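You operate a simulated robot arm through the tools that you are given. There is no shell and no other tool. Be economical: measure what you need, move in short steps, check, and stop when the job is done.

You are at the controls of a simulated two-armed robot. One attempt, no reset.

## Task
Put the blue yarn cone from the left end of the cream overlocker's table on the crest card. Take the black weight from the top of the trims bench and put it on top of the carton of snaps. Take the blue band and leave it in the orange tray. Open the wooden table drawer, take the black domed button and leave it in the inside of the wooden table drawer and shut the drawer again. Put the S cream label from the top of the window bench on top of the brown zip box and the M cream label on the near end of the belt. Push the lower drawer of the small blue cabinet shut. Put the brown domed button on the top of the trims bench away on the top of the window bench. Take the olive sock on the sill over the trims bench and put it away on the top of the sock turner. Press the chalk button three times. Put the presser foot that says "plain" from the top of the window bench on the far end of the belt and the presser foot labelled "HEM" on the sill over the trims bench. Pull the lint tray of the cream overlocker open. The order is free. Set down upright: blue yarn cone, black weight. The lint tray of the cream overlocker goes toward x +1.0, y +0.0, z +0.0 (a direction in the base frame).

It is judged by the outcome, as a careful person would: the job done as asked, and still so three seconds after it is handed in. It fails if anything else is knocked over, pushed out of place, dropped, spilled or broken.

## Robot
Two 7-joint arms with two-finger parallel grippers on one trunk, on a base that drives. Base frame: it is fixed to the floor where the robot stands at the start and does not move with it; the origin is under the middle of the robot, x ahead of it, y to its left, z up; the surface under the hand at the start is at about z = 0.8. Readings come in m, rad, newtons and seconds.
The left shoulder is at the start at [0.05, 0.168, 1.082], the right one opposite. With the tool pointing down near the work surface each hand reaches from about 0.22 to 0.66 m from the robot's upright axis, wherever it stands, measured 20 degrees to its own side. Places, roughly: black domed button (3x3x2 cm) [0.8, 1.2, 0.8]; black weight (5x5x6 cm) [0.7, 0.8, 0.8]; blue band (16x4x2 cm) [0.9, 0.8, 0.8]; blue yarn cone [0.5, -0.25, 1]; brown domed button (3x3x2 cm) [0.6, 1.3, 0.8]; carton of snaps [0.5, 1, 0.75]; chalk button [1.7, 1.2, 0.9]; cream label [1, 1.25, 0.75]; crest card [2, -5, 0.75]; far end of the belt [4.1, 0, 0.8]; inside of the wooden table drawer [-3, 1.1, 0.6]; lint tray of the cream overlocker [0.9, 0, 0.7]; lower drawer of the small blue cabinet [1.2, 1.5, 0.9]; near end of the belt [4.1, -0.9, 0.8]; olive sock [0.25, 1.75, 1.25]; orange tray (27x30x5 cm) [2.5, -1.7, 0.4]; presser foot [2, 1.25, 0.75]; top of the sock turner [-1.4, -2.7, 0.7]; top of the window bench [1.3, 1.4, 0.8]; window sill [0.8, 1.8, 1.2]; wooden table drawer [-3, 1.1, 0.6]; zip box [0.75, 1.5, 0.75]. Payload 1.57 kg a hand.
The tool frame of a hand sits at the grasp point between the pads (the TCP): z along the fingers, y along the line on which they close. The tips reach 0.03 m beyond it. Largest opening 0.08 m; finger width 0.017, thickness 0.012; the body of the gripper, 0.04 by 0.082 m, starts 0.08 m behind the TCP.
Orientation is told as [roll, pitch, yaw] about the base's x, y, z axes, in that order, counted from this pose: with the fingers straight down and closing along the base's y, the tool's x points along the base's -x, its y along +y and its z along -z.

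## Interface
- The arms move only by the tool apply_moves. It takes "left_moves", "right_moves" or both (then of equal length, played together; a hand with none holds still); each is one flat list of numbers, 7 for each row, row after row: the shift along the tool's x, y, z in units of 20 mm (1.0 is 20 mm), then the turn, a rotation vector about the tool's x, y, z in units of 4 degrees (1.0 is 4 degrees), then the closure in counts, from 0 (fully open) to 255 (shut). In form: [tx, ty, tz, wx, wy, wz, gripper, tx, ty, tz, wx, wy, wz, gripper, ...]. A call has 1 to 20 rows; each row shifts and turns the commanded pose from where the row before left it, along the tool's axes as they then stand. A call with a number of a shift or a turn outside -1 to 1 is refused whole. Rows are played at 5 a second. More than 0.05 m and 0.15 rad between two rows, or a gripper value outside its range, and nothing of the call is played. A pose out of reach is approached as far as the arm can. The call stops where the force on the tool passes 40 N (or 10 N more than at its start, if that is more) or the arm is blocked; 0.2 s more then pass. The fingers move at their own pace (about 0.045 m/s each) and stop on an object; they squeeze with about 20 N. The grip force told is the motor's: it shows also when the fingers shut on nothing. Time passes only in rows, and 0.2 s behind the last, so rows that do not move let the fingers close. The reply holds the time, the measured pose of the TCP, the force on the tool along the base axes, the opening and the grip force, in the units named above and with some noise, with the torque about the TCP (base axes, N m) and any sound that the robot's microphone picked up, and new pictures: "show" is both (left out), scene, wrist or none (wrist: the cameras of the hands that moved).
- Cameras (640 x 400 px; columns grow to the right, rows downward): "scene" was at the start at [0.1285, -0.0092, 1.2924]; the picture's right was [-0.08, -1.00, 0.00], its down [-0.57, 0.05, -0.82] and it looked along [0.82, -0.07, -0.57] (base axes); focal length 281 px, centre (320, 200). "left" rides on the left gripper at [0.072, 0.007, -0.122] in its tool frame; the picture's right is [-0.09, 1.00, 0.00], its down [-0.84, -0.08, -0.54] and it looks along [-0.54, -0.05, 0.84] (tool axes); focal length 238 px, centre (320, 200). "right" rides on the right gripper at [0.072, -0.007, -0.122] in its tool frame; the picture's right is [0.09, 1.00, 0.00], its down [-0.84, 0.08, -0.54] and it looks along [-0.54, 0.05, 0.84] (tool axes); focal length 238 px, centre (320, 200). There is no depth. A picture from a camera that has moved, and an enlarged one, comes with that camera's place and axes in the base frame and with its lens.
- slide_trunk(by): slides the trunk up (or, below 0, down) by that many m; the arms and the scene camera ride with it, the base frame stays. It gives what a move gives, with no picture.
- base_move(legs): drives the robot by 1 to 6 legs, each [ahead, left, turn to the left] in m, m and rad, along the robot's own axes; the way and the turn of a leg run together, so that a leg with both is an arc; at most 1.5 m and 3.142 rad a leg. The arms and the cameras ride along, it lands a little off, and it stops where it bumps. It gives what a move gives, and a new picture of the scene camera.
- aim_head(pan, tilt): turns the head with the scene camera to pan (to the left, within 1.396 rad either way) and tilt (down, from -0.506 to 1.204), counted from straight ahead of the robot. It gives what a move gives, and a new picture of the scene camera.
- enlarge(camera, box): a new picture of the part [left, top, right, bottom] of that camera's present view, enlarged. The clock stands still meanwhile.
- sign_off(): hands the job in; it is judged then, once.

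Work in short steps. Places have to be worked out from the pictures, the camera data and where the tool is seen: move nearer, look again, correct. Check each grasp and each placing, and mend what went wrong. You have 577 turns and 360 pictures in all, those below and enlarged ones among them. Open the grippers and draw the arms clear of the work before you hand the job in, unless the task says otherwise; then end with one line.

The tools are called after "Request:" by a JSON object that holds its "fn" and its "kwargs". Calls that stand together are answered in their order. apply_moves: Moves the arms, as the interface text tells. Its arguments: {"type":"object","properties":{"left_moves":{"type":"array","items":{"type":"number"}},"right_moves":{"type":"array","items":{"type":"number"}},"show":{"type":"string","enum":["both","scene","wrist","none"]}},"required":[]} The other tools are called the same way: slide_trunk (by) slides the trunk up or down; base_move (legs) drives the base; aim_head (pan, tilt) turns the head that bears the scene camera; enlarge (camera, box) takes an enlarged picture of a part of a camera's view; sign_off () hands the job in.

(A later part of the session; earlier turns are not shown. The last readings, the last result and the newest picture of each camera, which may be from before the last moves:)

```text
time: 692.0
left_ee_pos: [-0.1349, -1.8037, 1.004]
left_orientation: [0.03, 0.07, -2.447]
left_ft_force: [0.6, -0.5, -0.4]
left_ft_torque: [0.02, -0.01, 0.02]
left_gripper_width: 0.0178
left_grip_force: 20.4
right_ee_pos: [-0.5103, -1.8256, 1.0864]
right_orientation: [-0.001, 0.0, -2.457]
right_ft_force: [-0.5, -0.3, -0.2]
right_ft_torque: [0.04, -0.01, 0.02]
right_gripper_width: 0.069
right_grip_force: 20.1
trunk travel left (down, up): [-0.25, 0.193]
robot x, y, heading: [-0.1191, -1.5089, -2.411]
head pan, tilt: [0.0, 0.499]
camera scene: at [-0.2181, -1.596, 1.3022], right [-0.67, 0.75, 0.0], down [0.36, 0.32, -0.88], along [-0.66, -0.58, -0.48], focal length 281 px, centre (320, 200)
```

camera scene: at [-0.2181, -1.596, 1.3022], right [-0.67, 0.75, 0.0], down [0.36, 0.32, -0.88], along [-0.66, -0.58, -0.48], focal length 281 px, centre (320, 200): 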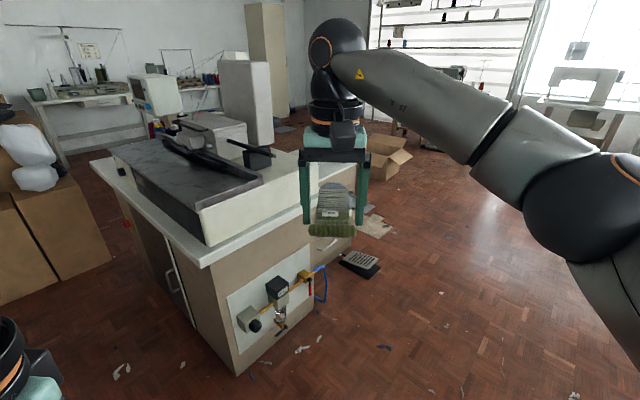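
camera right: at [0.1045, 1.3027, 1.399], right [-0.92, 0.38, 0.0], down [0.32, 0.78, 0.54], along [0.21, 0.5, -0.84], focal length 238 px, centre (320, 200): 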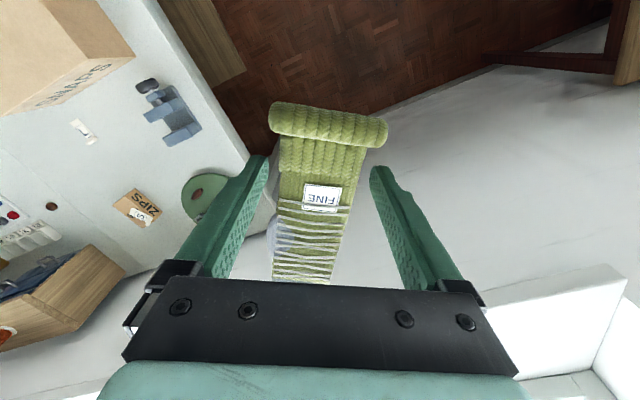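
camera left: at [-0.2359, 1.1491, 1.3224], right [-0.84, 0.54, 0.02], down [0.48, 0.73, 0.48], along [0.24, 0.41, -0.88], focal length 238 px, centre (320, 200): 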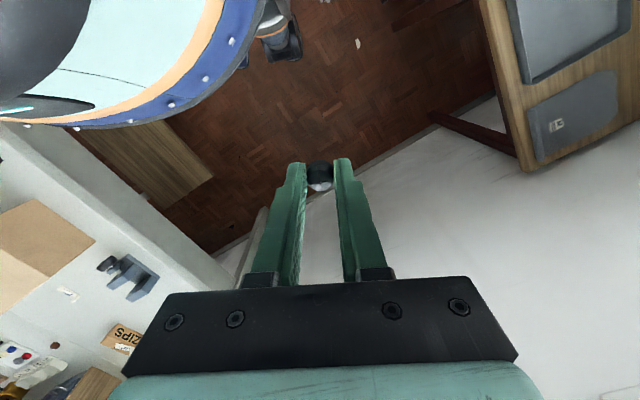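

The sock turner is the unit at the right end. Face -y and slide over to x≈-1.4.

Request:
{"fn": "base_move", "kwargs": {"legs": [[0, 0, 0.84], [0, -1.15, 0]]}}

Request:
{"fn": "aim_head", "kwargs": {"pan": 0.0, "tilt": 0.65}}

```text
time: 704.6
left_ee_pos: [-1.0715, -1.7021, 1.0033]
left_orientation: [0.029, 0.073, -1.622]
left_ft_force: [0.3, 0.3, 0.4]
left_ft_torque: [-0.03, 0.02, -0.01]
left_gripper_width: 0.0175
left_grip_force: 19.8
right_ee_pos: [-1.3077, -1.9934, 1.0884]
right_orientation: [0.0, 0.0, -1.632]
right_ft_force: [0.5, -1.2, 0.2]
right_ft_torque: [0.03, 0.01, 0.02]
right_gripper_width: 0.0687
right_grip_force: 19.9
trunk travel left (down, up): [-0.25, 0.193]
robot x, y, heading: [-1.28, -1.4896, -1.585]
head pan, tilt: [0.0, 0.499]
camera scene: at [-1.2809, -1.6234, 1.3022], right [-1.0, 0.02, 0.0], down [0.01, 0.48, -0.88], along [-0.02, -0.88, -0.48], focal length 281 px, centre (320, 200)
```

scene: 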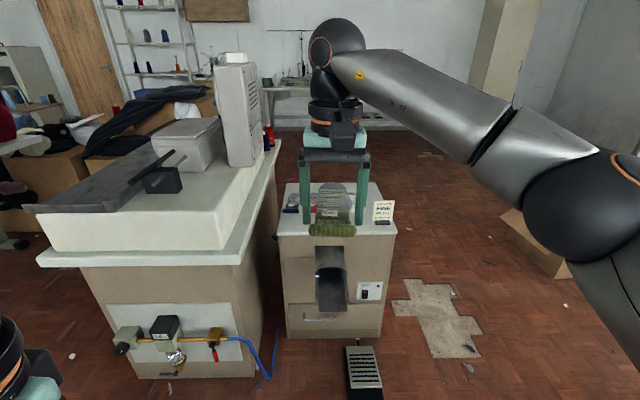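

```text
time: 705.3
left_ee_pos: [-1.0713, -1.7018, 1.0054]
left_orientation: [0.03, 0.071, -1.621]
left_ft_force: [-0.2, -0.7, -0.7]
left_ft_torque: [0.0, 0.0, 0.01]
left_gripper_width: 0.0176
left_grip_force: 20.3
right_ee_pos: [-1.309, -1.9939, 1.0873]
right_orientation: [-0.001, 0.001, -1.63]
right_ft_force: [0.5, -0.4, -0.1]
right_ft_torque: [0.03, 0.01, 0.01]
right_gripper_width: 0.0688
right_grip_force: 20.2
trunk travel left (down, up): [-0.25, 0.193]
robot x, y, heading: [-1.279, -1.4881, -1.583]
head pan, tilt: [0.0, 0.649]
camera scene: at [-1.2808, -1.6192, 1.2889], right [-1.0, 0.02, 0.0], down [0.01, 0.6, -0.8], along [-0.01, -0.8, -0.6], focal length 281 px, centre (320, 200)
```

scene: 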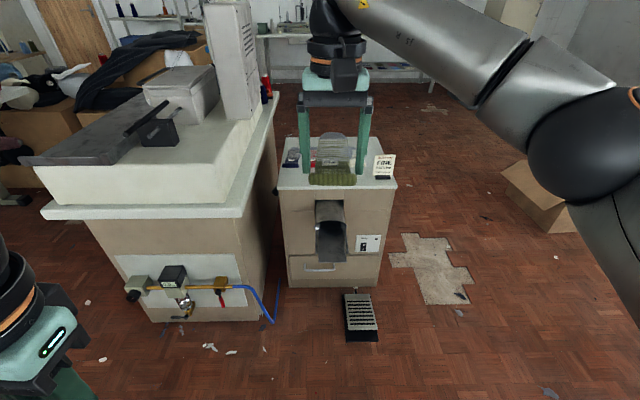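

Sock turner top spans x≈-1.56…-1.12, y≈-2.5…-2.95 (z≈0.7); a foot pedal stands in front. Move closer while keeping clear of the pedal.

Request:
{"fn": "base_move", "kwargs": {"legs": [[0.49, 0.17, 0]]}}

Request:
{"fn": "aim_head", "kwargs": {"pan": -0.25, "tilt": 0.75}}

```text
time: 708.3
left_ee_pos: [-0.9119, -2.1909, 1.0038]
left_orientation: [0.03, 0.073, -1.62]
left_ft_force: [0.8, -0.4, -0.7]
left_ft_torque: [0.02, 0.0, 0.02]
left_gripper_width: 0.0173
left_grip_force: 19.5
right_ee_pos: [-1.1485, -2.4823, 1.0879]
right_orientation: [-0.001, 0.001, -1.631]
right_ft_force: [0.6, 0.1, 0.6]
right_ft_torque: [0.05, 0.02, 0.0]
right_gripper_width: 0.0689
right_grip_force: 20.1
trunk travel left (down, up): [-0.25, 0.193]
robot x, y, heading: [-1.1185, -1.9814, -1.583]
head pan, tilt: [0.0, 0.649]
camera scene: at [-1.121, -2.1085, 1.2888], right [-1.0, 0.02, 0.0], down [0.01, 0.6, -0.8], along [-0.01, -0.8, -0.6], focal length 281 px, centre (320, 200)
```

scene: 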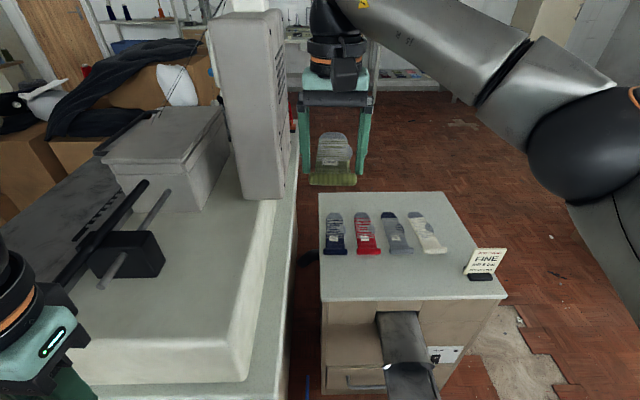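

```text
time: 709.1
left_ee_pos: [-0.9118, -2.1898, 1.0042]
left_orientation: [0.03, 0.072, -1.621]
left_ft_force: [-0.2, 0.2, -0.1]
left_ft_torque: [0.02, -0.03, 0.03]
left_gripper_width: 0.0178
left_grip_force: 20.0
right_ee_pos: [-1.1476, -2.4827, 1.0866]
right_orientation: [0.0, 0.0, -1.632]
right_ft_force: [0.8, -0.2, -0.9]
right_ft_torque: [0.0, 0.03, 0.01]
right_gripper_width: 0.0688
right_grip_force: 19.7
trunk travel left (down, up): [-0.25, 0.193]
robot x, y, heading: [-1.1165, -1.9801, -1.583]
head pan, tilt: [-0.25, 0.75]
camera scene: at [-1.1414, -2.1014, 1.2802], right [-0.96, 0.26, 0.0], down [0.18, 0.66, -0.73], along [-0.19, -0.71, -0.68], focal length 281 px, centre (320, 200)
```

scene: 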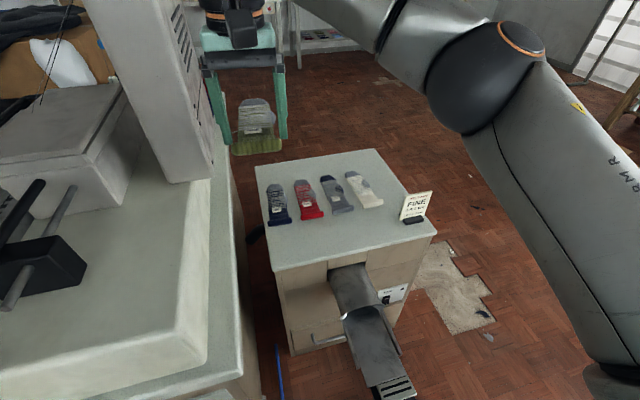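

The free strip is in front of the other socks, so the sock must lie along x. Approach from the turner's west side facing +x.

Request:
{"fn": "base_move", "kwargs": {"legs": [[-0.45, 0, 0], [0, -0.84, 0], [0.3, 0, 0]]}}

Request:
{"fn": "aim_head", "kwargs": {"pan": 0.0, "tilt": 0.8}}

```text
time: 720.7
left_ee_pos: [-1.7425, -2.018, 1.0043]
left_orientation: [0.029, 0.073, -1.625]
left_ft_force: [-0.3, 0.2, -0.1]
left_ft_torque: [0.0, 0.0, 0.0]
left_gripper_width: 0.0175
left_grip_force: 20.1
right_ee_pos: [-1.981, -2.3079, 1.087]
right_orientation: [0.001, 0.0, -1.638]
right_ft_force: [-0.1, -1.1, -0.7]
right_ft_torque: [-0.02, 0.03, 0.01]
right_gripper_width: 0.0689
right_grip_force: 19.7
trunk travel left (down, up): [-0.25, 0.193]
robot x, y, heading: [-1.9482, -1.8074, -1.588]
head pan, tilt: [-0.25, 0.75]
camera scene: at [-1.9722, -1.9273, 1.2801], right [-0.96, 0.27, 0.0], down [0.18, 0.66, -0.73], along [-0.2, -0.7, -0.68], focal length 281 px, centre (320, 200)
```

scene: 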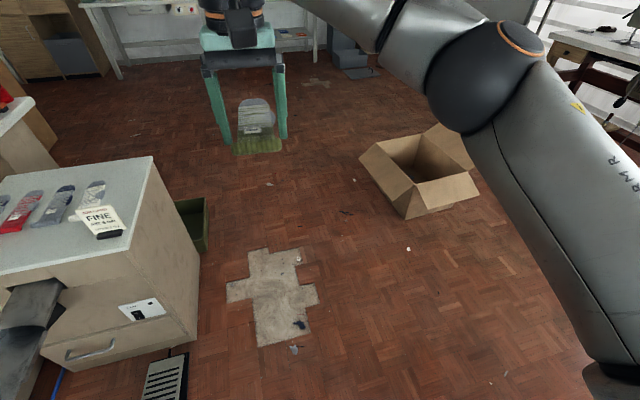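

```text
time: 721.4
left_ee_pos: [-1.7435, -2.017, 1.004]
left_orientation: [0.029, 0.073, -1.624]
left_ft_force: [0.1, 0.9, 0.1]
left_ft_torque: [-0.01, 0.0, -0.01]
left_gripper_width: 0.0172
left_grip_force: 20.0
right_ee_pos: [-1.9807, -2.3078, 1.0863]
right_orientation: [-0.001, -0.001, -1.637]
right_ft_force: [-0.3, 0.5, 0.0]
right_ft_torque: [0.01, 0.0, 0.02]
right_gripper_width: 0.0689
right_grip_force: 19.5
trunk travel left (down, up): [-0.25, 0.193]
robot x, y, heading: [-1.9497, -1.8054, -1.592]
head pan, tilt: [0.0, 0.799]
camera scene: at [-1.9518, -1.9278, 1.2762], right [-1.0, 0.02, 0.0], down [0.02, 0.72, -0.7], along [-0.02, -0.7, -0.72], focal length 281 px, centre (320, 200)
```

scene: 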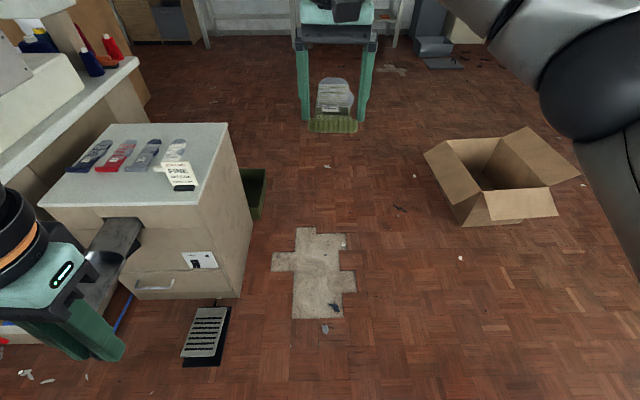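

Clear. Move forward 0.63 and turn left to face +x.

Request:
{"fn": "base_move", "kwargs": {"legs": [[0.63, -0.03, 0], [0, 0, 1.59]]}}

Request:
{"fn": "aim_head", "kwargs": {"pan": -0.2, "tilt": 0.8}}

```text
time: 728.9
left_ee_pos: [-1.7911, -2.2221, 1.005]
left_orientation: [0.03, 0.072, -0.02]
left_ft_force: [0.1, 0.5, 0.7]
left_ft_torque: [-0.01, 0.04, -0.03]
left_gripper_width: 0.0177
left_grip_force: 19.8
right_ee_pos: [-1.4918, -2.4499, 1.0869]
right_orientation: [0.0, 0.002, -0.032]
right_ft_force: [-0.4, 0.4, -0.1]
right_ft_torque: [0.04, 0.0, -0.03]
right_gripper_width: 0.0693
right_grip_force: 19.6
trunk travel left (down, up): [-0.25, 0.193]
robot x, y, heading: [-1.9949, -2.4341, 0.019]
head pan, tilt: [0.0, 0.799]
camera scene: at [-1.8741, -2.4365, 1.2762], right [0.01, -1.0, 0.0], down [-0.72, -0.01, -0.7], along [0.7, 0.01, -0.72], focal length 281 px, centre (320, 200)
```

scene: 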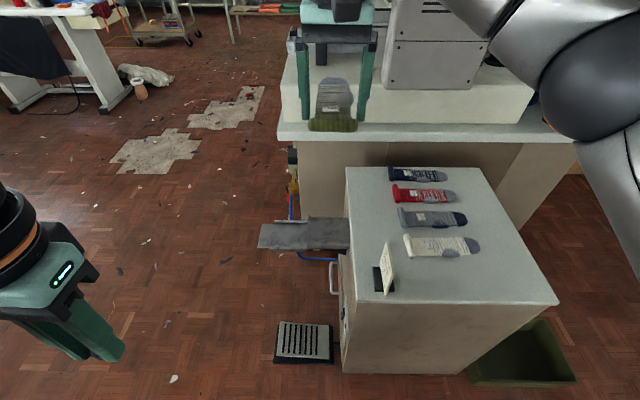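

```text
time: 729.6
left_ee_pos: [-1.7903, -2.2222, 1.0027]
left_orientation: [0.028, 0.071, -0.022]
left_ft_force: [-1.0, 0.1, -0.3]
left_ft_torque: [0.02, -0.01, 0.02]
left_gripper_width: 0.0173
left_grip_force: 19.9
right_ee_pos: [-1.492, -2.4497, 1.0862]
right_orientation: [-0.001, -0.001, -0.03]
right_ft_force: [0.0, 0.4, 0.0]
right_ft_torque: [0.0, 0.03, 0.04]
right_gripper_width: 0.0689
right_grip_force: 20.5
trunk travel left (down, up): [-0.25, 0.193]
robot x, y, heading: [-1.9967, -2.4366, 0.014]
head pan, tilt: [-0.201, 0.799]
camera scene: at [-1.8755, -2.4526, 1.2762], right [-0.19, -0.98, 0.0], down [-0.7, 0.13, -0.7], along [0.68, -0.13, -0.72], focal length 281 px, centre (320, 200)
```

scene: 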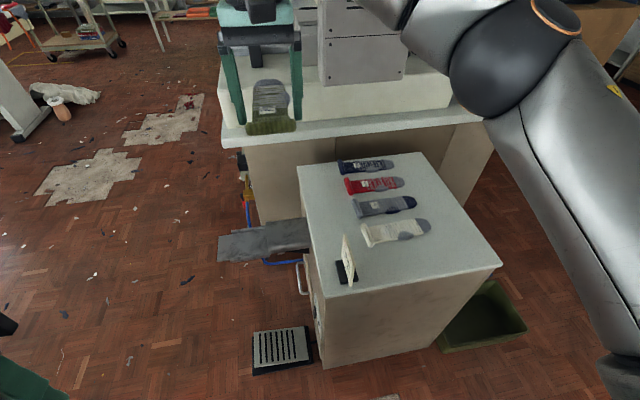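

Strip for the sock: x -1.5…-1.13, y -2.64…-2.51. Move 6 cm closer and bring the sock over (-1.335,-2.578).

Request:
{"fn": "base_move", "kwargs": {"legs": [[0.055, 0, -0.015]]}}

Request:
{"fn": "apply_moves", "kwargs": {"right_moves": [0, -1, 1, 0, 0, 0, 255, 0, -1, 1, 0, 0, 0, 255, 0, -1, 1, 0, 0, 0, 255, 0, -1, 1, 0, 0, 0, 255, 0, -1, 1, 0, 0, 0, 255, -0.5, -0.8, 1, 0, 0, 0, 255, -0.5, -0.5, 1, 0, 0, 0, 255, -1, 0, 1, 0, 0, 0, 255, -1, 0, 1, 0, 0, 0, 255, -1, 0, 1, 0, 0, 0, 255, -1, 0, 1, 0, 0, 0, 255, 0, 0, 1, 0, 0, 0, 255, 0, 0, 1, 0, 0, 0, 255, 0, 0, 1, 0, 0, 0, 255], "show": "both"}}

```text
time: 730.6
left_ee_pos: [-1.7321, -2.2262, 1.0036]
left_orientation: [0.031, 0.07, -0.037]
left_ft_force: [-0.1, 0.3, 0.2]
left_ft_torque: [0.0, 0.02, 0.02]
left_gripper_width: 0.0175
left_grip_force: 20.0
right_ee_pos: [-1.4378, -2.4581, 1.0861]
right_orientation: [-0.001, 0.0, -0.048]
right_ft_force: [0.2, 0.1, 0.1]
right_ft_torque: [-0.03, 0.06, 0.01]
right_gripper_width: 0.0691
right_grip_force: 19.8
trunk travel left (down, up): [-0.25, 0.193]
robot x, y, heading: [-1.9407, -2.4356, -0.005]
head pan, tilt: [-0.201, 0.799]
camera scene: at [-1.8205, -2.4544, 1.2761], right [-0.2, -0.98, 0.0], down [-0.7, 0.15, -0.7], along [0.68, -0.14, -0.72], focal length 281 px, centre (320, 200)
```

scene: 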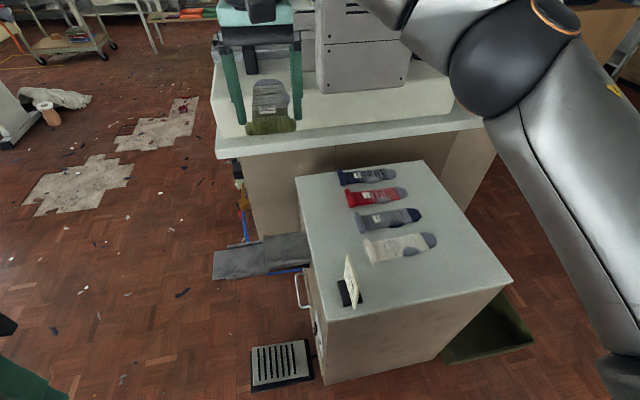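

```text
time: 733.6
left_ee_pos: [-1.7327, -2.2238, 1.0052]
left_orientation: [0.03, 0.071, -0.036]
left_ft_force: [0.5, 0.4, 0.1]
left_ft_torque: [0.01, 0.0, 0.03]
left_gripper_width: 0.0173
left_grip_force: 19.8
right_ee_pos: [-1.3436, -2.5887, 0.8057]
right_orientation: [0.002, 0.002, -0.045]
right_ft_force: [-0.7, 0.9, -0.1]
right_ft_torque: [-0.02, 0.01, 0.04]
right_gripper_width: 0.0691
right_grip_force: 19.4
trunk travel left (down, up): [-0.25, 0.193]
robot x, y, heading: [-1.9394, -2.4383, -0.003]
head pan, tilt: [-0.201, 0.799]
camera scene: at [-1.8211, -2.4544, 1.2762], right [-0.2, -0.98, 0.0], down [-0.7, 0.15, -0.7], along [0.68, -0.14, -0.72], focal length 281 px, centre (320, 200)
camera right: at [-1.4161, -2.5931, 0.9279], right [-0.05, 1.0, 0.0], down [0.84, 0.04, 0.54], along [0.54, 0.02, -0.84], focal length 238 px, centre (320, 200)
```

scene: 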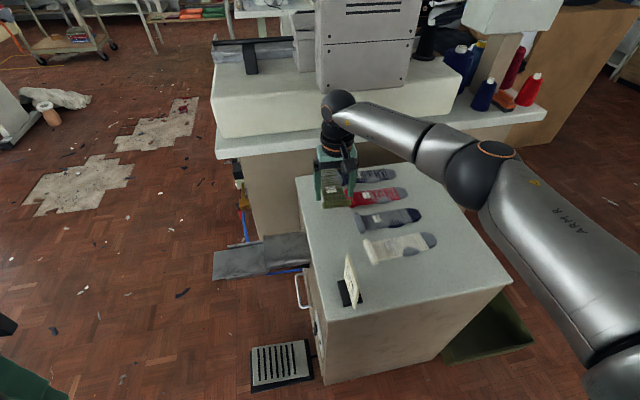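
right: 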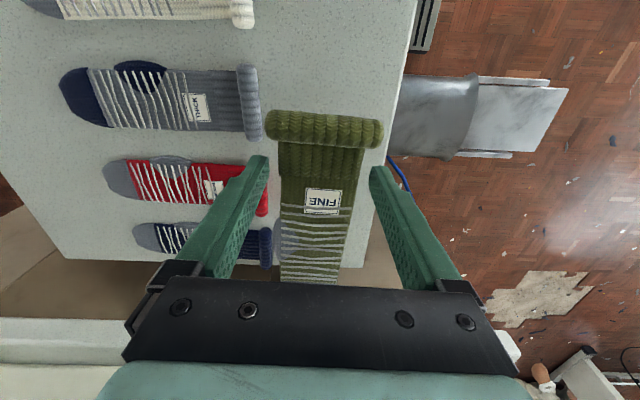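

Sock is above the free strip. Nudge +y 8 mm and lower to the surface.

Request:
{"fn": "apply_moves", "kwargs": {"right_moves": [0, 0.4, 1, 0, 0, 0, 255, 0, 0, 1, 0, 0, 0, 255, 0, 0, 1, 0, 0, 0, 255, 0, 0, 0.7, 0, 0, 0, 255, 0, 0, 0.4, 0, 0, 0, 255], "show": "none"}}

```text
time: 734.8
left_ee_pos: [-1.7329, -2.2248, 1.0045]
left_orientation: [0.029, 0.072, -0.036]
left_ft_force: [-0.4, -0.1, -0.9]
left_ft_torque: [0.0, 0.0, 0.0]
left_gripper_width: 0.0177
left_grip_force: 20.0
right_ee_pos: [-1.3442, -2.5827, 0.7235]
right_orientation: [-0.002, 0.001, -0.047]
right_ft_force: [0.1, -0.7, -1.0]
right_ft_torque: [0.03, -0.01, 0.02]
right_gripper_width: 0.069
right_grip_force: 20.1
trunk travel left (down, up): [-0.25, 0.193]
robot x, y, heading: [-1.9382, -2.4354, -0.006]
head pan, tilt: [-0.201, 0.799]
```

Request:
{"fn": "apply_moves", "kwargs": {"right_moves": [0, 0, 0.25, 0, 0, 0, 255, 0, 0, 0.25, 0, 0, 0, 255, 0, 0, 0.2, 0, 0, 0, 255, 0, 0, 0.2, 0, 0, 0, 255], "show": "wrist"}}

```text
time: 735.8
left_ee_pos: [-1.7333, -2.2246, 1.0039]
left_orientation: [0.029, 0.07, -0.037]
left_ft_force: [-0.4, 0.6, 0.2]
left_ft_torque: [-0.04, -0.02, 0.0]
left_gripper_width: 0.0177
left_grip_force: 19.7
right_ee_pos: [-1.3425, -2.5813, 0.7073]
right_orientation: [0.0, -0.004, -0.048]
right_ft_force: [-0.6, -0.5, 6.1]
right_ft_torque: [-0.05, -0.25, -0.11]
right_gripper_width: 0.0689
right_grip_force: 20.2
trunk travel left (down, up): [-0.25, 0.193]
robot x, y, heading: [-1.9441, -2.4345, -0.008]
head pan, tilt: [-0.201, 0.799]
camera right: at [-1.4152, -2.5862, 0.8293], right [-0.04, 1.0, 0.0], down [0.84, 0.04, 0.54], along [0.54, 0.02, -0.84], focal length 238 px, centre (320, 200)
```

right: 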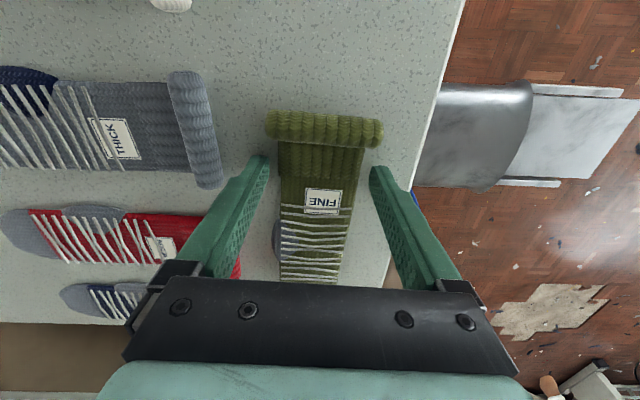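

Contact (6 N). Release and rise straight up.

Request:
{"fn": "apply_moves", "kwargs": {"right_moves": [0, 0, 0, 0, 0, 0, 120, 0, 0, 0, 0, 0, 0, 0, 0, 0, 0, 0, 0, 0, 0, 0, 0, -1, 0, 0, 0, 0, 0, 0, -1, 0, 0, 0, 0, 0, 0, -1, 0, 0, 0, 0, 0, 0, -1, 0, 0, 0, 0, 0, 0, -1, 0, 0, 0, 0, 0.5, 0, -1, 0, 0, 0, 0, 1, 0, -1, 0, 0, 0, 0, 1, 0, -1, 0, 0, 0, 0, 1, 0, -1, 0, 0, 0, 0, 1, 0, -1, 0, 0, 0, 0, 1, 0, -1, 0, 0, 0, 0], "show": "both"}}

```text
time: 738.8
left_ee_pos: [-1.7331, -2.2261, 1.0038]
left_orientation: [0.031, 0.073, -0.038]
left_ft_force: [-0.1, -0.3, 0.0]
left_ft_torque: [-0.02, 0.01, -0.03]
left_gripper_width: 0.0177
left_grip_force: 19.6
right_ee_pos: [-1.4537, -2.5766, 0.9277]
right_orientation: [0.001, 0.0, -0.047]
right_ft_force: [0.3, -0.5, -0.5]
right_ft_torque: [0.0, -0.01, -0.01]
right_gripper_width: 0.0799
right_grip_force: 0.0
trunk travel left (down, up): [-0.25, 0.193]
robot x, y, heading: [-1.9429, -2.4357, -0.002]
head pan, tilt: [-0.201, 0.799]
camera scene: at [-1.8214, -2.4543, 1.2762], right [-0.2, -0.98, 0.0], down [-0.7, 0.15, -0.7], along [0.68, -0.14, -0.72], focal length 281 px, centre (320, 200)
camera right: at [-1.5252, -2.5817, 1.0497], right [-0.05, 1.0, 0.0], down [0.84, 0.04, 0.54], along [0.54, 0.02, -0.84], focal length 238 px, centre (320, 200)
```

scene: 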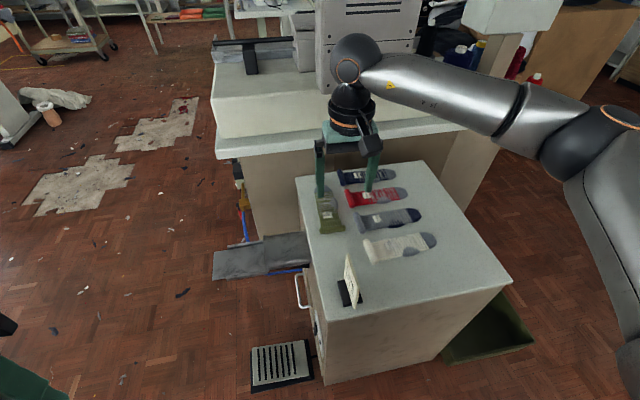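
right: 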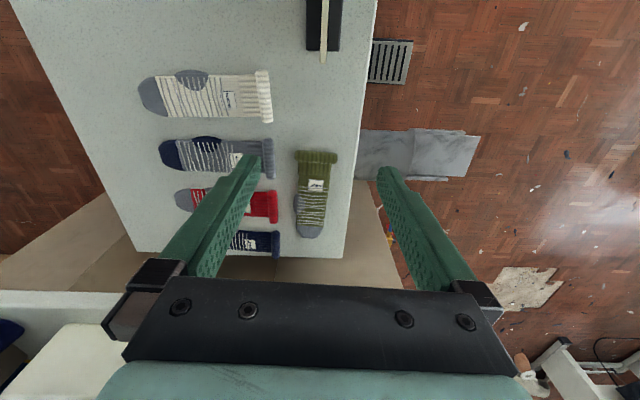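

Sock delivered. Now head for the wooden drawer near (-3,1.1): move to the open area and look.

Request:
{"fn": "base_move", "kwargs": {"legs": [[-0.05, 0, 0], [0, 1.0, 0], [0, 0, 2.0]]}}

Request:
{"fn": "aim_head", "kwargs": {"pan": 0.0, "tilt": 0.3}}

```text
time: 753.0
left_ee_pos: [-2.249, -1.338, 1.0041]
left_orientation: [0.03, 0.073, 1.913]
left_ft_force: [0.0, 0.1, 0.1]
left_ft_torque: [0.01, 0.01, -0.02]
left_gripper_width: 0.0174
left_grip_force: 19.9
right_ee_pos: [-2.0244, -0.948, 0.9273]
right_orientation: [0.0, 0.0, 1.902]
right_ft_force: [0.7, 0.5, -0.9]
right_ft_torque: [-0.04, 0.01, 0.03]
right_gripper_width: 0.08
right_grip_force: 0.1
trunk travel left (down, up): [-0.25, 0.193]
robot x, y, heading: [-1.9777, -1.4537, 1.949]
head pan, tilt: [-0.201, 0.799]
camera scene: at [-2.0035, -1.3383, 1.2762], right [0.99, 0.17, 0.0], down [0.12, -0.71, -0.7], along [-0.12, 0.69, -0.72], focal length 281 px, centre (320, 200)
```

scene: 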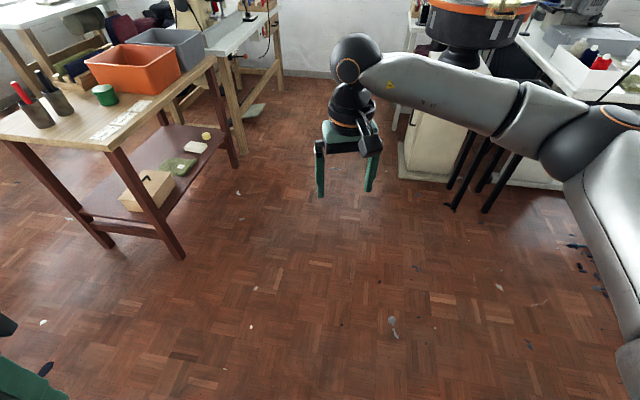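

```text
time: 753.9
left_ee_pos: [-2.2483, -1.3377, 1.0038]
left_orientation: [0.03, 0.071, 1.911]
left_ft_force: [0.0, -1.3, 0.1]
left_ft_torque: [0.02, 0.01, -0.02]
left_gripper_width: 0.0173
left_grip_force: 19.9
right_ee_pos: [-2.0243, -0.9481, 0.9283]
right_orientation: [0.001, 0.001, 1.902]
right_ft_force: [0.0, -0.6, 0.0]
right_ft_torque: [-0.03, 0.0, 0.03]
right_gripper_width: 0.0798
right_grip_force: 0.1
trunk travel left (down, up): [-0.25, 0.193]
robot x, y, heading: [-1.9749, -1.4523, 1.941]
head pan, tilt: [0.0, 0.3]
camera scene: at [-2.0237, -1.3308, 1.3205], right [0.93, 0.36, 0.0], down [0.11, -0.28, -0.95], along [-0.35, 0.89, -0.3], focal length 281 px, centre (320, 200)
```

scene: 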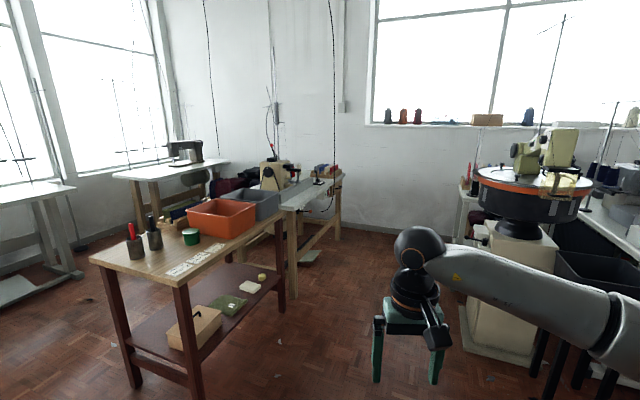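

Request:
{"fn": "enlarge", "kwargs": {"camera": "scene", "box": [180, 130, 400, 300]}}

```text
2.35 times, centred on (290, 215) of scene
camera zoom: at [-2.0237, -1.3308, 1.3205], right [0.93, 0.36, 0.0], down [0.11, -0.28, -0.95], along [-0.35, 0.89, -0.3], focal length 662 px, centre (391, 165)
```

zoom: 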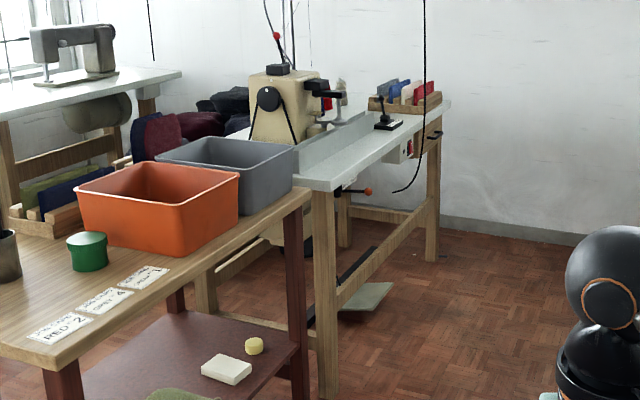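

The wooden drawer with a black knob is at the far right end of the sewing table (≈(-2.8,1.1,0.65), facing +x). Drive up beside it.

Request:
{"fn": "base_move", "kwargs": {"legs": [[0, 0, -0.37], [0, 0.25, 0], [1.5, 0, 0], [0.9, 0, 0]]}}

Request:
{"fn": "aim_head", "kwargs": {"pan": 1.0, "tilt": 0.6}}

```text
time: 769.1
left_ee_pos: [-2.4648, 1.1385, 1.0035]
left_orientation: [0.031, 0.073, 1.539]
left_ft_force: [-0.3, 0.2, -1.1]
left_ft_torque: [-0.01, -0.01, 0.01]
left_gripper_width: 0.0176
left_grip_force: 20.5
right_ee_pos: [-2.1142, 1.4205, 0.927]
right_orientation: [0.0, -0.001, 1.529]
right_ft_force: [-0.4, 0.1, 0.2]
right_ft_torque: [-0.02, 0.0, 0.02]
right_gripper_width: 0.08
right_grip_force: 0.0
trunk travel left (down, up): [-0.25, 0.193]
robot x, y, heading: [-2.2511, 0.9333, 1.573]
head pan, tilt: [0.0, 0.3]
camera scene: at [-2.2522, 1.0632, 1.3206], right [1.0, 0.0, 0.0], down [0.0, -0.3, -0.96], along [0.0, 0.96, -0.3], focal length 281 px, centre (320, 200)
```

scene: 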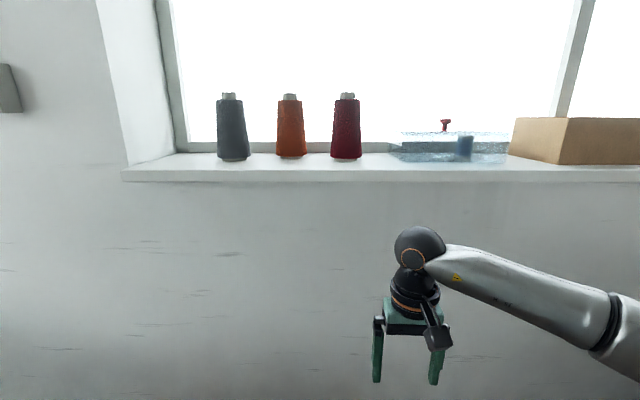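

```text
time: 770.4
left_ee_pos: [-2.4648, 1.138, 1.0033]
left_orientation: [0.029, 0.071, 1.539]
left_ft_force: [0.1, 0.4, 0.4]
left_ft_torque: [-0.01, -0.02, 0.01]
left_gripper_width: 0.0177
left_grip_force: 20.0
right_ee_pos: [-2.1139, 1.421, 0.9268]
right_orientation: [-0.001, 0.0, 1.528]
right_ft_force: [0.0, -0.5, -0.2]
right_ft_torque: [-0.01, -0.01, 0.04]
right_gripper_width: 0.0802
right_grip_force: 0.0
trunk travel left (down, up): [-0.25, 0.193]
robot x, y, heading: [-2.2532, 0.9308, 1.576]
head pan, tilt: [1.0, 0.6]
camera scene: at [-2.3265, 1.0174, 1.2931], right [0.54, 0.84, 0.0], down [0.48, -0.3, -0.83], along [-0.69, 0.45, -0.56], focal length 281 px, centre (320, 200)
```

scene: 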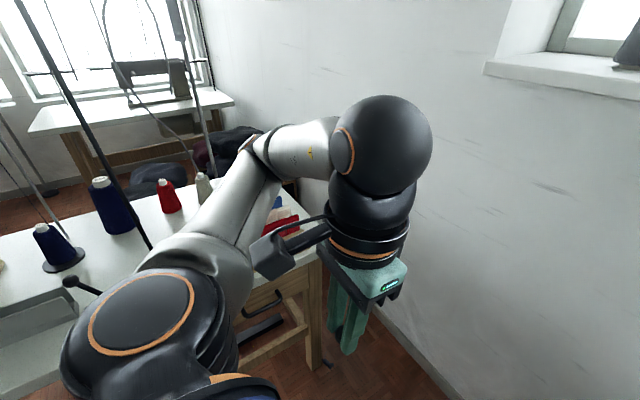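

Slide right a bit to clear, then turn to face -x.

Request:
{"fn": "base_move", "kwargs": {"legs": [[-0.1, -0.2, 0], [0, 0, 1.56]]}}

Request:
{"fn": "aim_head", "kwargs": {"pan": 0.0, "tilt": 0.6}}

```text
time: 776.6
left_ee_pos: [-2.264, 0.6213, 1.0044]
left_orientation: [0.028, 0.071, 3.092]
left_ft_force: [0.0, 0.4, -0.1]
left_ft_torque: [0.0, 0.01, 0.01]
left_gripper_width: 0.0173
left_grip_force: 20.5
right_ee_pos: [-2.539, 0.9779, 0.9273]
right_orientation: [-0.001, 0.0, 3.079]
right_ft_force: [0.3, -0.6, -0.4]
right_ft_torque: [0.0, 0.04, -0.01]
right_gripper_width: 0.0799
right_grip_force: 0.0
trunk travel left (down, up): [-0.25, 0.193]
robot x, y, heading: [-2.0524, 0.8281, 3.124]
head pan, tilt: [1.0, 0.6]
camera scene: at [-2.1406, 0.7553, 1.2931], right [-0.83, 0.56, 0.0], down [0.31, 0.47, -0.83], along [-0.46, -0.69, -0.56], focal length 281 px, centre (320, 200)
```

scene: 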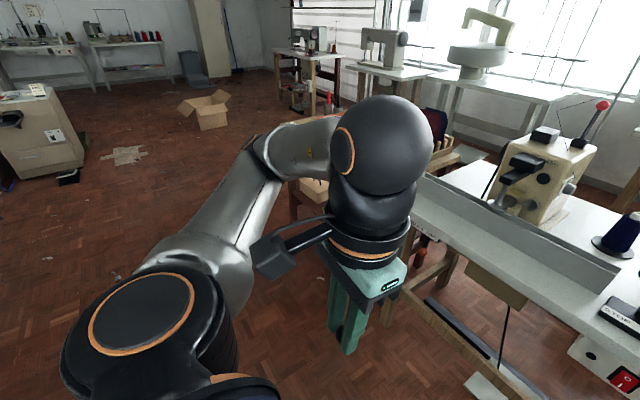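

```text
time: 777.8
left_ee_pos: [-2.2623, 0.6215, 1.0039]
left_orientation: [0.029, 0.072, 3.092]
left_ft_force: [-0.8, 0.4, 0.1]
left_ft_torque: [-0.02, 0.0, -0.01]
left_gripper_width: 0.0178
left_grip_force: 20.2
right_ee_pos: [-2.5396, 0.9771, 0.9273]
right_orientation: [-0.001, 0.0, 3.08]
right_ft_force: [-0.1, 0.0, 0.1]
right_ft_torque: [-0.02, -0.01, -0.03]
right_gripper_width: 0.08
right_grip_force: 0.0
trunk travel left (down, up): [-0.25, 0.193]
robot x, y, heading: [-2.0559, 0.8277, 3.127]
head pan, tilt: [0.0, 0.6]
camera scene: at [-2.1799, 0.8304, 1.2931], right [0.02, 1.0, 0.0], down [0.56, -0.01, -0.83], along [-0.82, 0.01, -0.56], focal length 281 px, centre (320, 200)
```

scene: 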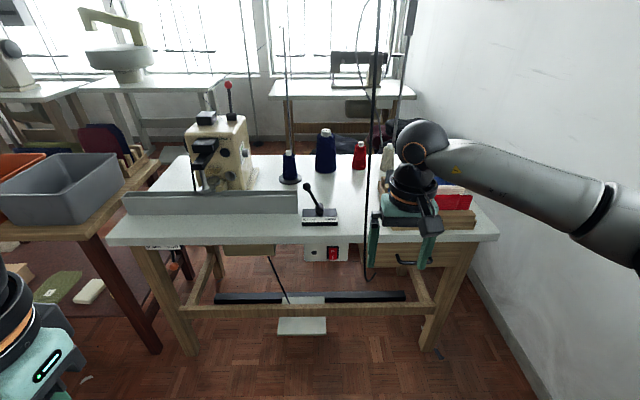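

Request:
{"fn": "enlarge", "kwargs": {"camera": "scene", "box": [300, 180, 500, 320]}}

```text
2.86 times, centred on (400, 250) of scene
camera zoom: at [-2.1799, 0.8304, 1.2931], right [0.02, 1.0, 0.0], down [0.56, -0.01, -0.83], along [-0.82, 0.01, -0.56], focal length 804 px, centre (91, 57)
```

zoom: 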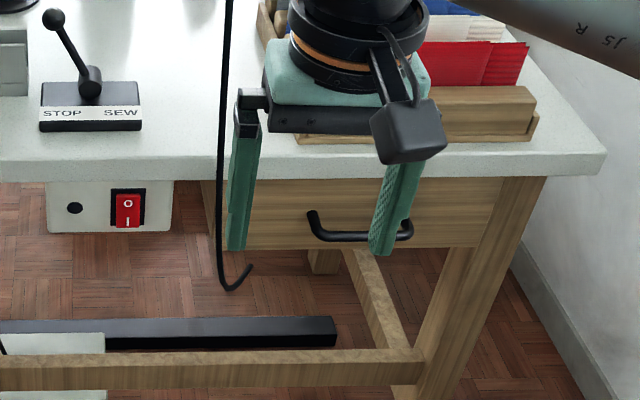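

The right hand's neighbour is a hanging cable at about (-2.69,0.98). Retract the right hand and shift the base right so the hand lines up with the drawer handle (y≈1.11).

Request:
{"fn": "apply_moves", "kwargs": {"right_moves": [1, 0, -1, 0, 0, 0, 0, 1, 0, -1, 0, 0, 0, 0, 1, 0, -1, 0, 0, 0, 0, 0, -1, -1, 0, 0, 0, 0], "show": "none"}}

Request:
{"fn": "base_move", "kwargs": {"legs": [[0, -0.17, 0]]}}

Request:
{"fn": "apply_moves", "kwargs": {"right_moves": [0, 0, 0, 0.962, -0.962, -0.962, 0, 0, 0, 0, 0.962, -0.962, -0.962, 0, 0, 0, 0, 0.962, -0.962, -0.962, 0, 0, 0, 0, 0.962, -0.962, -0.962, 0, 0, 0, 0, 0.962, -0.962, -0.962, 0, 0, 0, 0, 0.962, -0.962, -0.962, 0, 0, 0, 0, 0.962, -0.962, -0.962, 0, 0, 0, 0, 0.962, -0.962, -0.962, 0, 0, 0, 0, 0.962, -0.962, -0.962, 0, 0, 0, 0, 0.962, -0.962, -0.962, 0, 0, 0, 0, 0.962, -0.962, -0.962, 0, 0, 0, 0, 0.962, -0.962, -0.962, 0, 0, 0, 0, 0.962, -0.962, -0.962, 0, 0, 0, 0, 0.962, -0.962, -0.962, 0, 0, 0, 0, 0.962, -0.962, -0.962, 0, 0, 0, 0, 0.962, -0.962, -0.962, 0, 0, 0, 0, 0.962, -0.962, -0.962, 0, 0, 0, 0, 0.962, -0.962, -0.962, 0], "show": "both"}}

```text
time: 778.8
left_ee_pos: [-2.2622, 0.622, 1.0044]
left_orientation: [0.03, 0.072, 3.091]
left_ft_force: [-0.9, 0.7, -0.2]
left_ft_torque: [0.0, 0.01, 0.03]
left_gripper_width: 0.0173
left_grip_force: 19.9
right_ee_pos: [-2.4765, 0.9947, 1.0067]
right_orientation: [0.001, 0.0, 3.081]
right_ft_force: [0.0, -0.1, 0.6]
right_ft_torque: [0.01, 0.02, 0.0]
right_gripper_width: 0.0802
right_grip_force: 0.1
trunk travel left (down, up): [-0.25, 0.193]
robot x, y, heading: [-2.0492, 0.8296, 3.122]
head pan, tilt: [0.0, 0.6]
```

```text
time: 781.0
left_ee_pos: [-2.2616, 0.7918, 1.0042]
left_orientation: [0.03, 0.071, 3.091]
left_ft_force: [0.5, 0.3, -0.1]
left_ft_torque: [-0.01, 0.04, -0.01]
left_gripper_width: 0.0174
left_grip_force: 20.2
right_ee_pos: [-2.4735, 1.1639, 1.0062]
right_orientation: [-0.002, 0.001, 3.082]
right_ft_force: [0.2, -0.3, 1.0]
right_ft_torque: [-0.03, 0.0, -0.03]
right_gripper_width: 0.0801
right_grip_force: 0.1
trunk travel left (down, up): [-0.25, 0.193]
robot x, y, heading: [-2.0492, 1.0017, 3.12]
head pan, tilt: [0.0, 0.6]
camera scene: at [-2.1767, 1.0007, 1.2931], right [0.02, 1.0, 0.0], down [0.56, -0.01, -0.83], along [-0.82, 0.02, -0.56], focal length 281 px, centre (320, 200)
```

scene: 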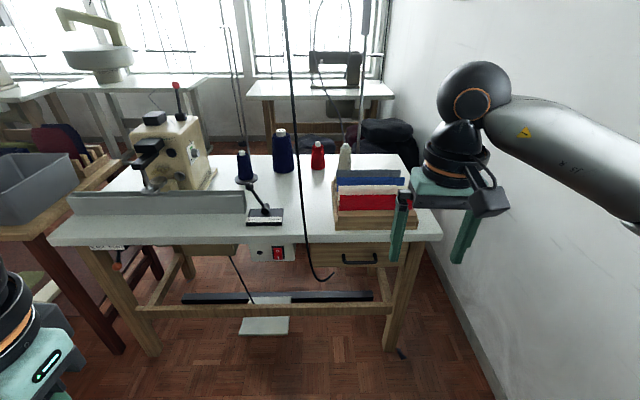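

```text
time: 784.8
left_ee_pos: [-2.261, 0.7936, 1.005]
left_orientation: [0.029, 0.071, 3.092]
left_ft_force: [-0.4, 0.6, -0.5]
left_ft_torque: [-0.01, 0.01, -0.04]
left_gripper_width: 0.0177
left_grip_force: 19.9
right_ee_pos: [-2.4863, 1.152, 1.0055]
right_orientation: [-1.573, 0.002, -1.633]
right_ft_force: [-0.3, 0.0, 0.0]
right_ft_torque: [-0.02, 0.06, 0.03]
right_gripper_width: 0.08
right_grip_force: 0.1
right hand out of reach, approached as far as the arm can: row 16, 17, 18
trunk travel left (down, up): [-0.25, 0.193]
robot x, y, heading: [-2.0463, 0.9978, 3.127]
head pan, tilt: [0.0, 0.6]
camera scene: at [-2.1771, 1.0014, 1.293], right [0.02, 1.0, 0.0], down [0.57, -0.01, -0.82], along [-0.82, 0.01, -0.57], focal length 281 px, centre (320, 200)
camera right: at [-2.3598, 1.215, 1.0122], right [0.01, 0.09, -1.0], down [0.49, -0.87, -0.08], along [-0.87, -0.49, -0.05], focal length 238 px, centre (320, 200)
```

scene: 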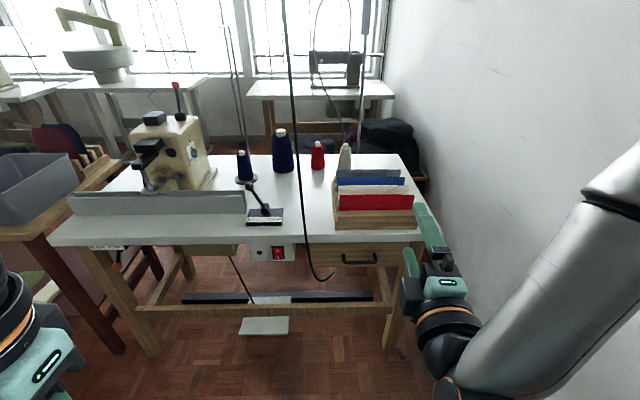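
right: 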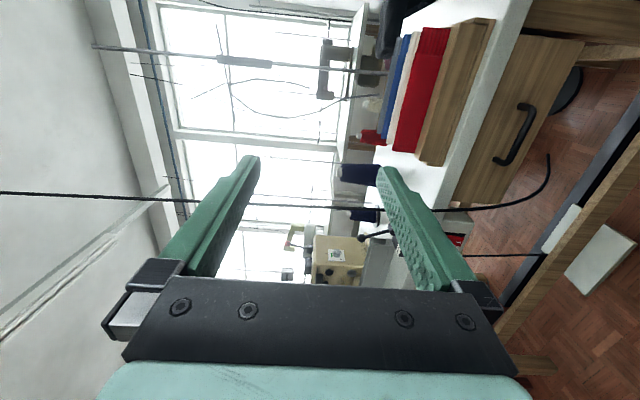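

Handle at (-2.781,1.140,0.654). Lower the trunk and drive 12 cm forward, then align the hand.

Request:
{"fn": "slide_trunk", "kwargs": {"by": -0.25}}

Request:
{"fn": "base_move", "kwargs": {"legs": [[0.12, 0, 0]]}}

Request:
{"fn": "apply_moves", "kwargs": {"right_moves": [0.2, 1, 0, 0, 0, 0, 150, 0, 1, 0, 0, 0, 0, 150, 0, 1, 0, 0, 0, 0, 150, 0, 1, 0, 0, 0, 0, 150, 0, 1, 0, 0, 0, 0, 150], "show": "both"}}

```text
time: 787.4
left_ee_pos: [-2.2595, 0.7921, 0.7539]
left_orientation: [0.03, 0.072, 3.092]
left_ft_force: [-0.1, 0.3, 0.6]
left_ft_torque: [-0.03, -0.01, 0.03]
left_gripper_width: 0.0175
left_grip_force: 20.0
right_ee_pos: [-2.486, 1.1512, 0.7552]
right_orientation: [-1.57, 0.001, -1.635]
right_ft_force: [0.5, -0.6, 1.0]
right_ft_torque: [-0.01, -0.03, 0.01]
right_gripper_width: 0.0801
right_grip_force: 0.0
trunk travel left (down, up): [0.0, 0.443]
robot x, y, heading: [-2.0497, 1.0009, 3.122]
head pan, tilt: [0.0, 0.6]
```

```text
time: 788.6
left_ee_pos: [-2.3807, 0.7954, 0.7544]
left_orientation: [0.031, 0.07, 3.087]
left_ft_force: [0.4, 0.2, 0.1]
left_ft_torque: [-0.01, 0.01, -0.01]
left_gripper_width: 0.0175
left_grip_force: 20.0
right_ee_pos: [-2.6059, 1.1554, 0.7552]
right_orientation: [-1.571, -0.001, -1.636]
right_ft_force: [-0.3, -0.5, -0.3]
right_ft_torque: [0.01, -0.02, -0.02]
right_gripper_width: 0.0799
right_grip_force: 0.0
trunk travel left (down, up): [0.0, 0.443]
robot x, y, heading: [-2.1694, 1.0016, 3.126]
head pan, tilt: [0.0, 0.6]
camera scene: at [-2.2967, 1.0032, 1.0431], right [0.02, 1.0, 0.0], down [0.56, -0.01, -0.83], along [-0.82, 0.02, -0.56], focal length 281 px, centre (320, 200)
```

scene: 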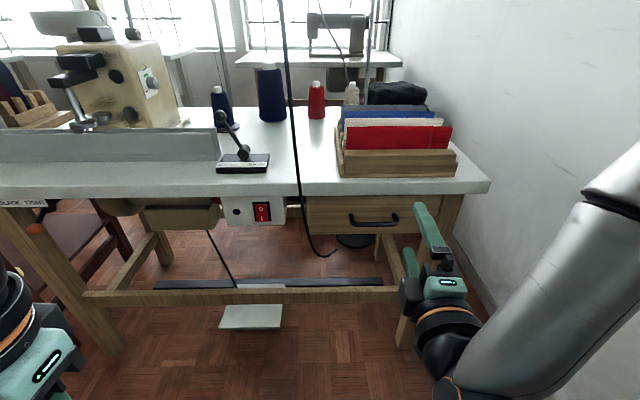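

```text
time: 789.8
left_ee_pos: [-2.3811, 0.796, 0.7543]
left_orientation: [0.029, 0.073, 3.088]
left_ft_force: [-0.7, -0.2, 0.3]
left_ft_torque: [-0.02, 0.01, -0.02]
left_gripper_width: 0.0177
left_grip_force: 20.0
right_ee_pos: [-2.6074, 1.1181, 0.6834]
right_orientation: [-1.569, 0.001, -1.638]
right_ft_force: [-0.5, -0.1, 0.1]
right_ft_torque: [0.0, 0.01, -0.01]
right_gripper_width: 0.033
right_grip_force: 0.2
right hand out of reach, approached as far as the arm can: row 1, 2, 3, 4, 5
trunk travel left (down, up): [0.0, 0.443]
robot x, y, heading: [-2.1715, 1.0031, 3.119]
head pan, tilt: [0.0, 0.6]
camera scene: at [-2.2967, 1.0032, 1.0431], right [0.02, 1.0, 0.0], down [0.56, -0.01, -0.83], along [-0.82, 0.02, -0.56], focal length 281 px, centre (320, 200)
camera right: at [-2.4812, 1.1791, 0.6892], right [0.01, 0.09, -1.0], down [0.48, -0.87, -0.08], along [-0.88, -0.48, -0.05], focal length 238 px, centre (320, 200)
```

scene: 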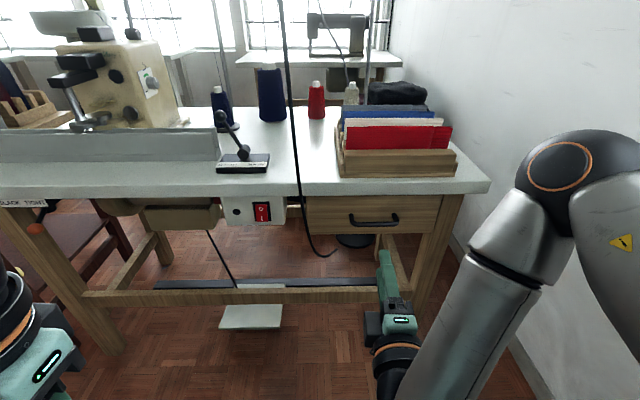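
right: 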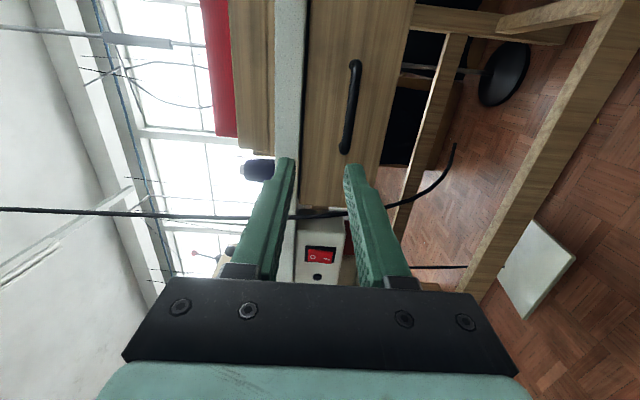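

Pitch the fingers ~28° downward for better reach, then approach.

Request:
{"fn": "apply_moves", "kwargs": {"right_moves": [0, 0, 0, -1, 0, 0, 150, 0, 0, 0, -1, 0, 0, 150, 0, 0, 0, -1, 0, 0, 150, 0, 0, 0, -1, 0, 0, 150, 0, 0, 0, -1, 0, 0, 150, 0, 0, 0, -1, 0, 0, 150, 0, 0, 0, -1, 0, 0, 150], "show": "none"}}

Request:
{"fn": "apply_moves", "kwargs": {"right_moves": [0.5, 0.2, 0.5, 0, 0, 0, 150, 0.5, 0, 0.5, 0, 0, 0, 150, 0.4, -0.1, 0.5, 0, 0, 0, 150], "show": "wrist"}}

```text
time: 791.4
left_ee_pos: [-2.381, 0.7948, 0.754]
left_orientation: [0.03, 0.071, 3.087]
left_ft_force: [-0.5, -1.4, 0.1]
left_ft_torque: [0.0, -0.02, -0.01]
left_gripper_width: 0.0177
left_grip_force: 19.5
right_ee_pos: [-2.607, 1.1176, 0.6838]
right_orientation: [-1.081, 0.001, -1.638]
right_ft_force: [1.5, -0.2, -0.5]
right_ft_torque: [0.0, -0.01, -0.04]
right_gripper_width: 0.0331
right_grip_force: 0.0
trunk travel left (down, up): [0.0, 0.443]
robot x, y, heading: [-2.1718, 1.0018, 3.123]
head pan, tilt: [0.0, 0.6]
```

```text
time: 792.2
left_ee_pos: [-2.3814, 0.7941, 0.7548]
left_orientation: [0.029, 0.073, 3.088]
left_ft_force: [0.0, 1.0, 0.0]
left_ft_torque: [-0.02, -0.01, 0.02]
left_gripper_width: 0.0179
left_grip_force: 19.8
right_ee_pos: [-2.6314, 1.1452, 0.6671]
right_orientation: [-1.082, 0.0, -1.636]
right_ft_force: [1.0, -0.3, 0.4]
right_ft_torque: [-0.01, 0.01, -0.03]
right_gripper_width: 0.0328
right_grip_force: 0.0
trunk travel left (down, up): [0.0, 0.443]
robot x, y, heading: [-2.1702, 1.0026, 3.12]
head pan, tilt: [0.0, 0.6]
camera right: at [-2.5218, 1.2097, 0.7307], right [0.47, 0.06, -0.88], down [0.46, -0.87, 0.19], along [-0.75, -0.49, -0.44], focal length 238 px, centre (320, 200)
```

right: 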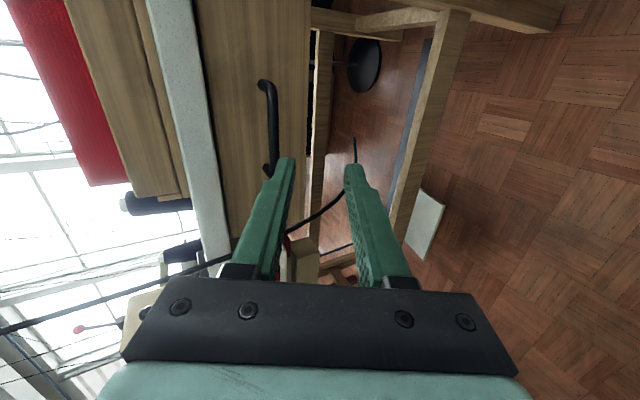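

Aligning: shift perpendicular first, then advance to straddle the bar.

Request:
{"fn": "apply_moves", "kwargs": {"right_moves": [0.1, -0.9, 0.5, 0, 0, 0, 150, 0.1, -0.9, 0.5, 0, 0, 0, 150, 0.1, -0.9, 0.5, 0, 0, 0, 150, 0, 0, 1, 0, 0, 0, 150, 0.1, 0, 1, 0, 0, 0, 150, 0, 0, 1, 0, 0, 0, 150], "show": "wrist"}}

```text
time: 793.6
left_ee_pos: [-2.3805, 0.7949, 0.7542]
left_orientation: [0.028, 0.072, 3.087]
left_ft_force: [0.5, 0.0, 0.1]
left_ft_torque: [0.02, 0.01, 0.0]
left_gripper_width: 0.0175
left_grip_force: 19.8
right_ee_pos: [-2.7343, 1.1613, 0.6715]
right_orientation: [-1.082, 0.002, -1.638]
right_ft_force: [0.2, 0.6, 0.1]
right_ft_torque: [-0.01, 0.02, 0.02]
right_gripper_width: 0.0329
right_grip_force: 0.0
trunk travel left (down, up): [0.0, 0.443]
robot x, y, heading: [-2.17, 1.0033, 3.12]
head pan, tilt: [0.0, 0.6]
camera right: at [-2.6265, 1.2249, 0.7353], right [0.47, 0.06, -0.88], down [0.46, -0.87, 0.19], along [-0.75, -0.49, -0.44], focal length 238 px, centre (320, 200)
```

right: 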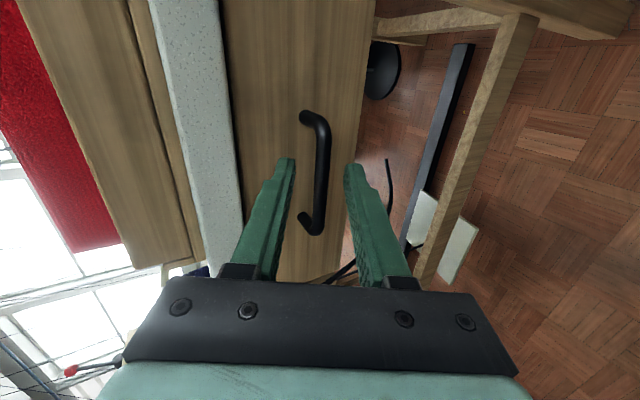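

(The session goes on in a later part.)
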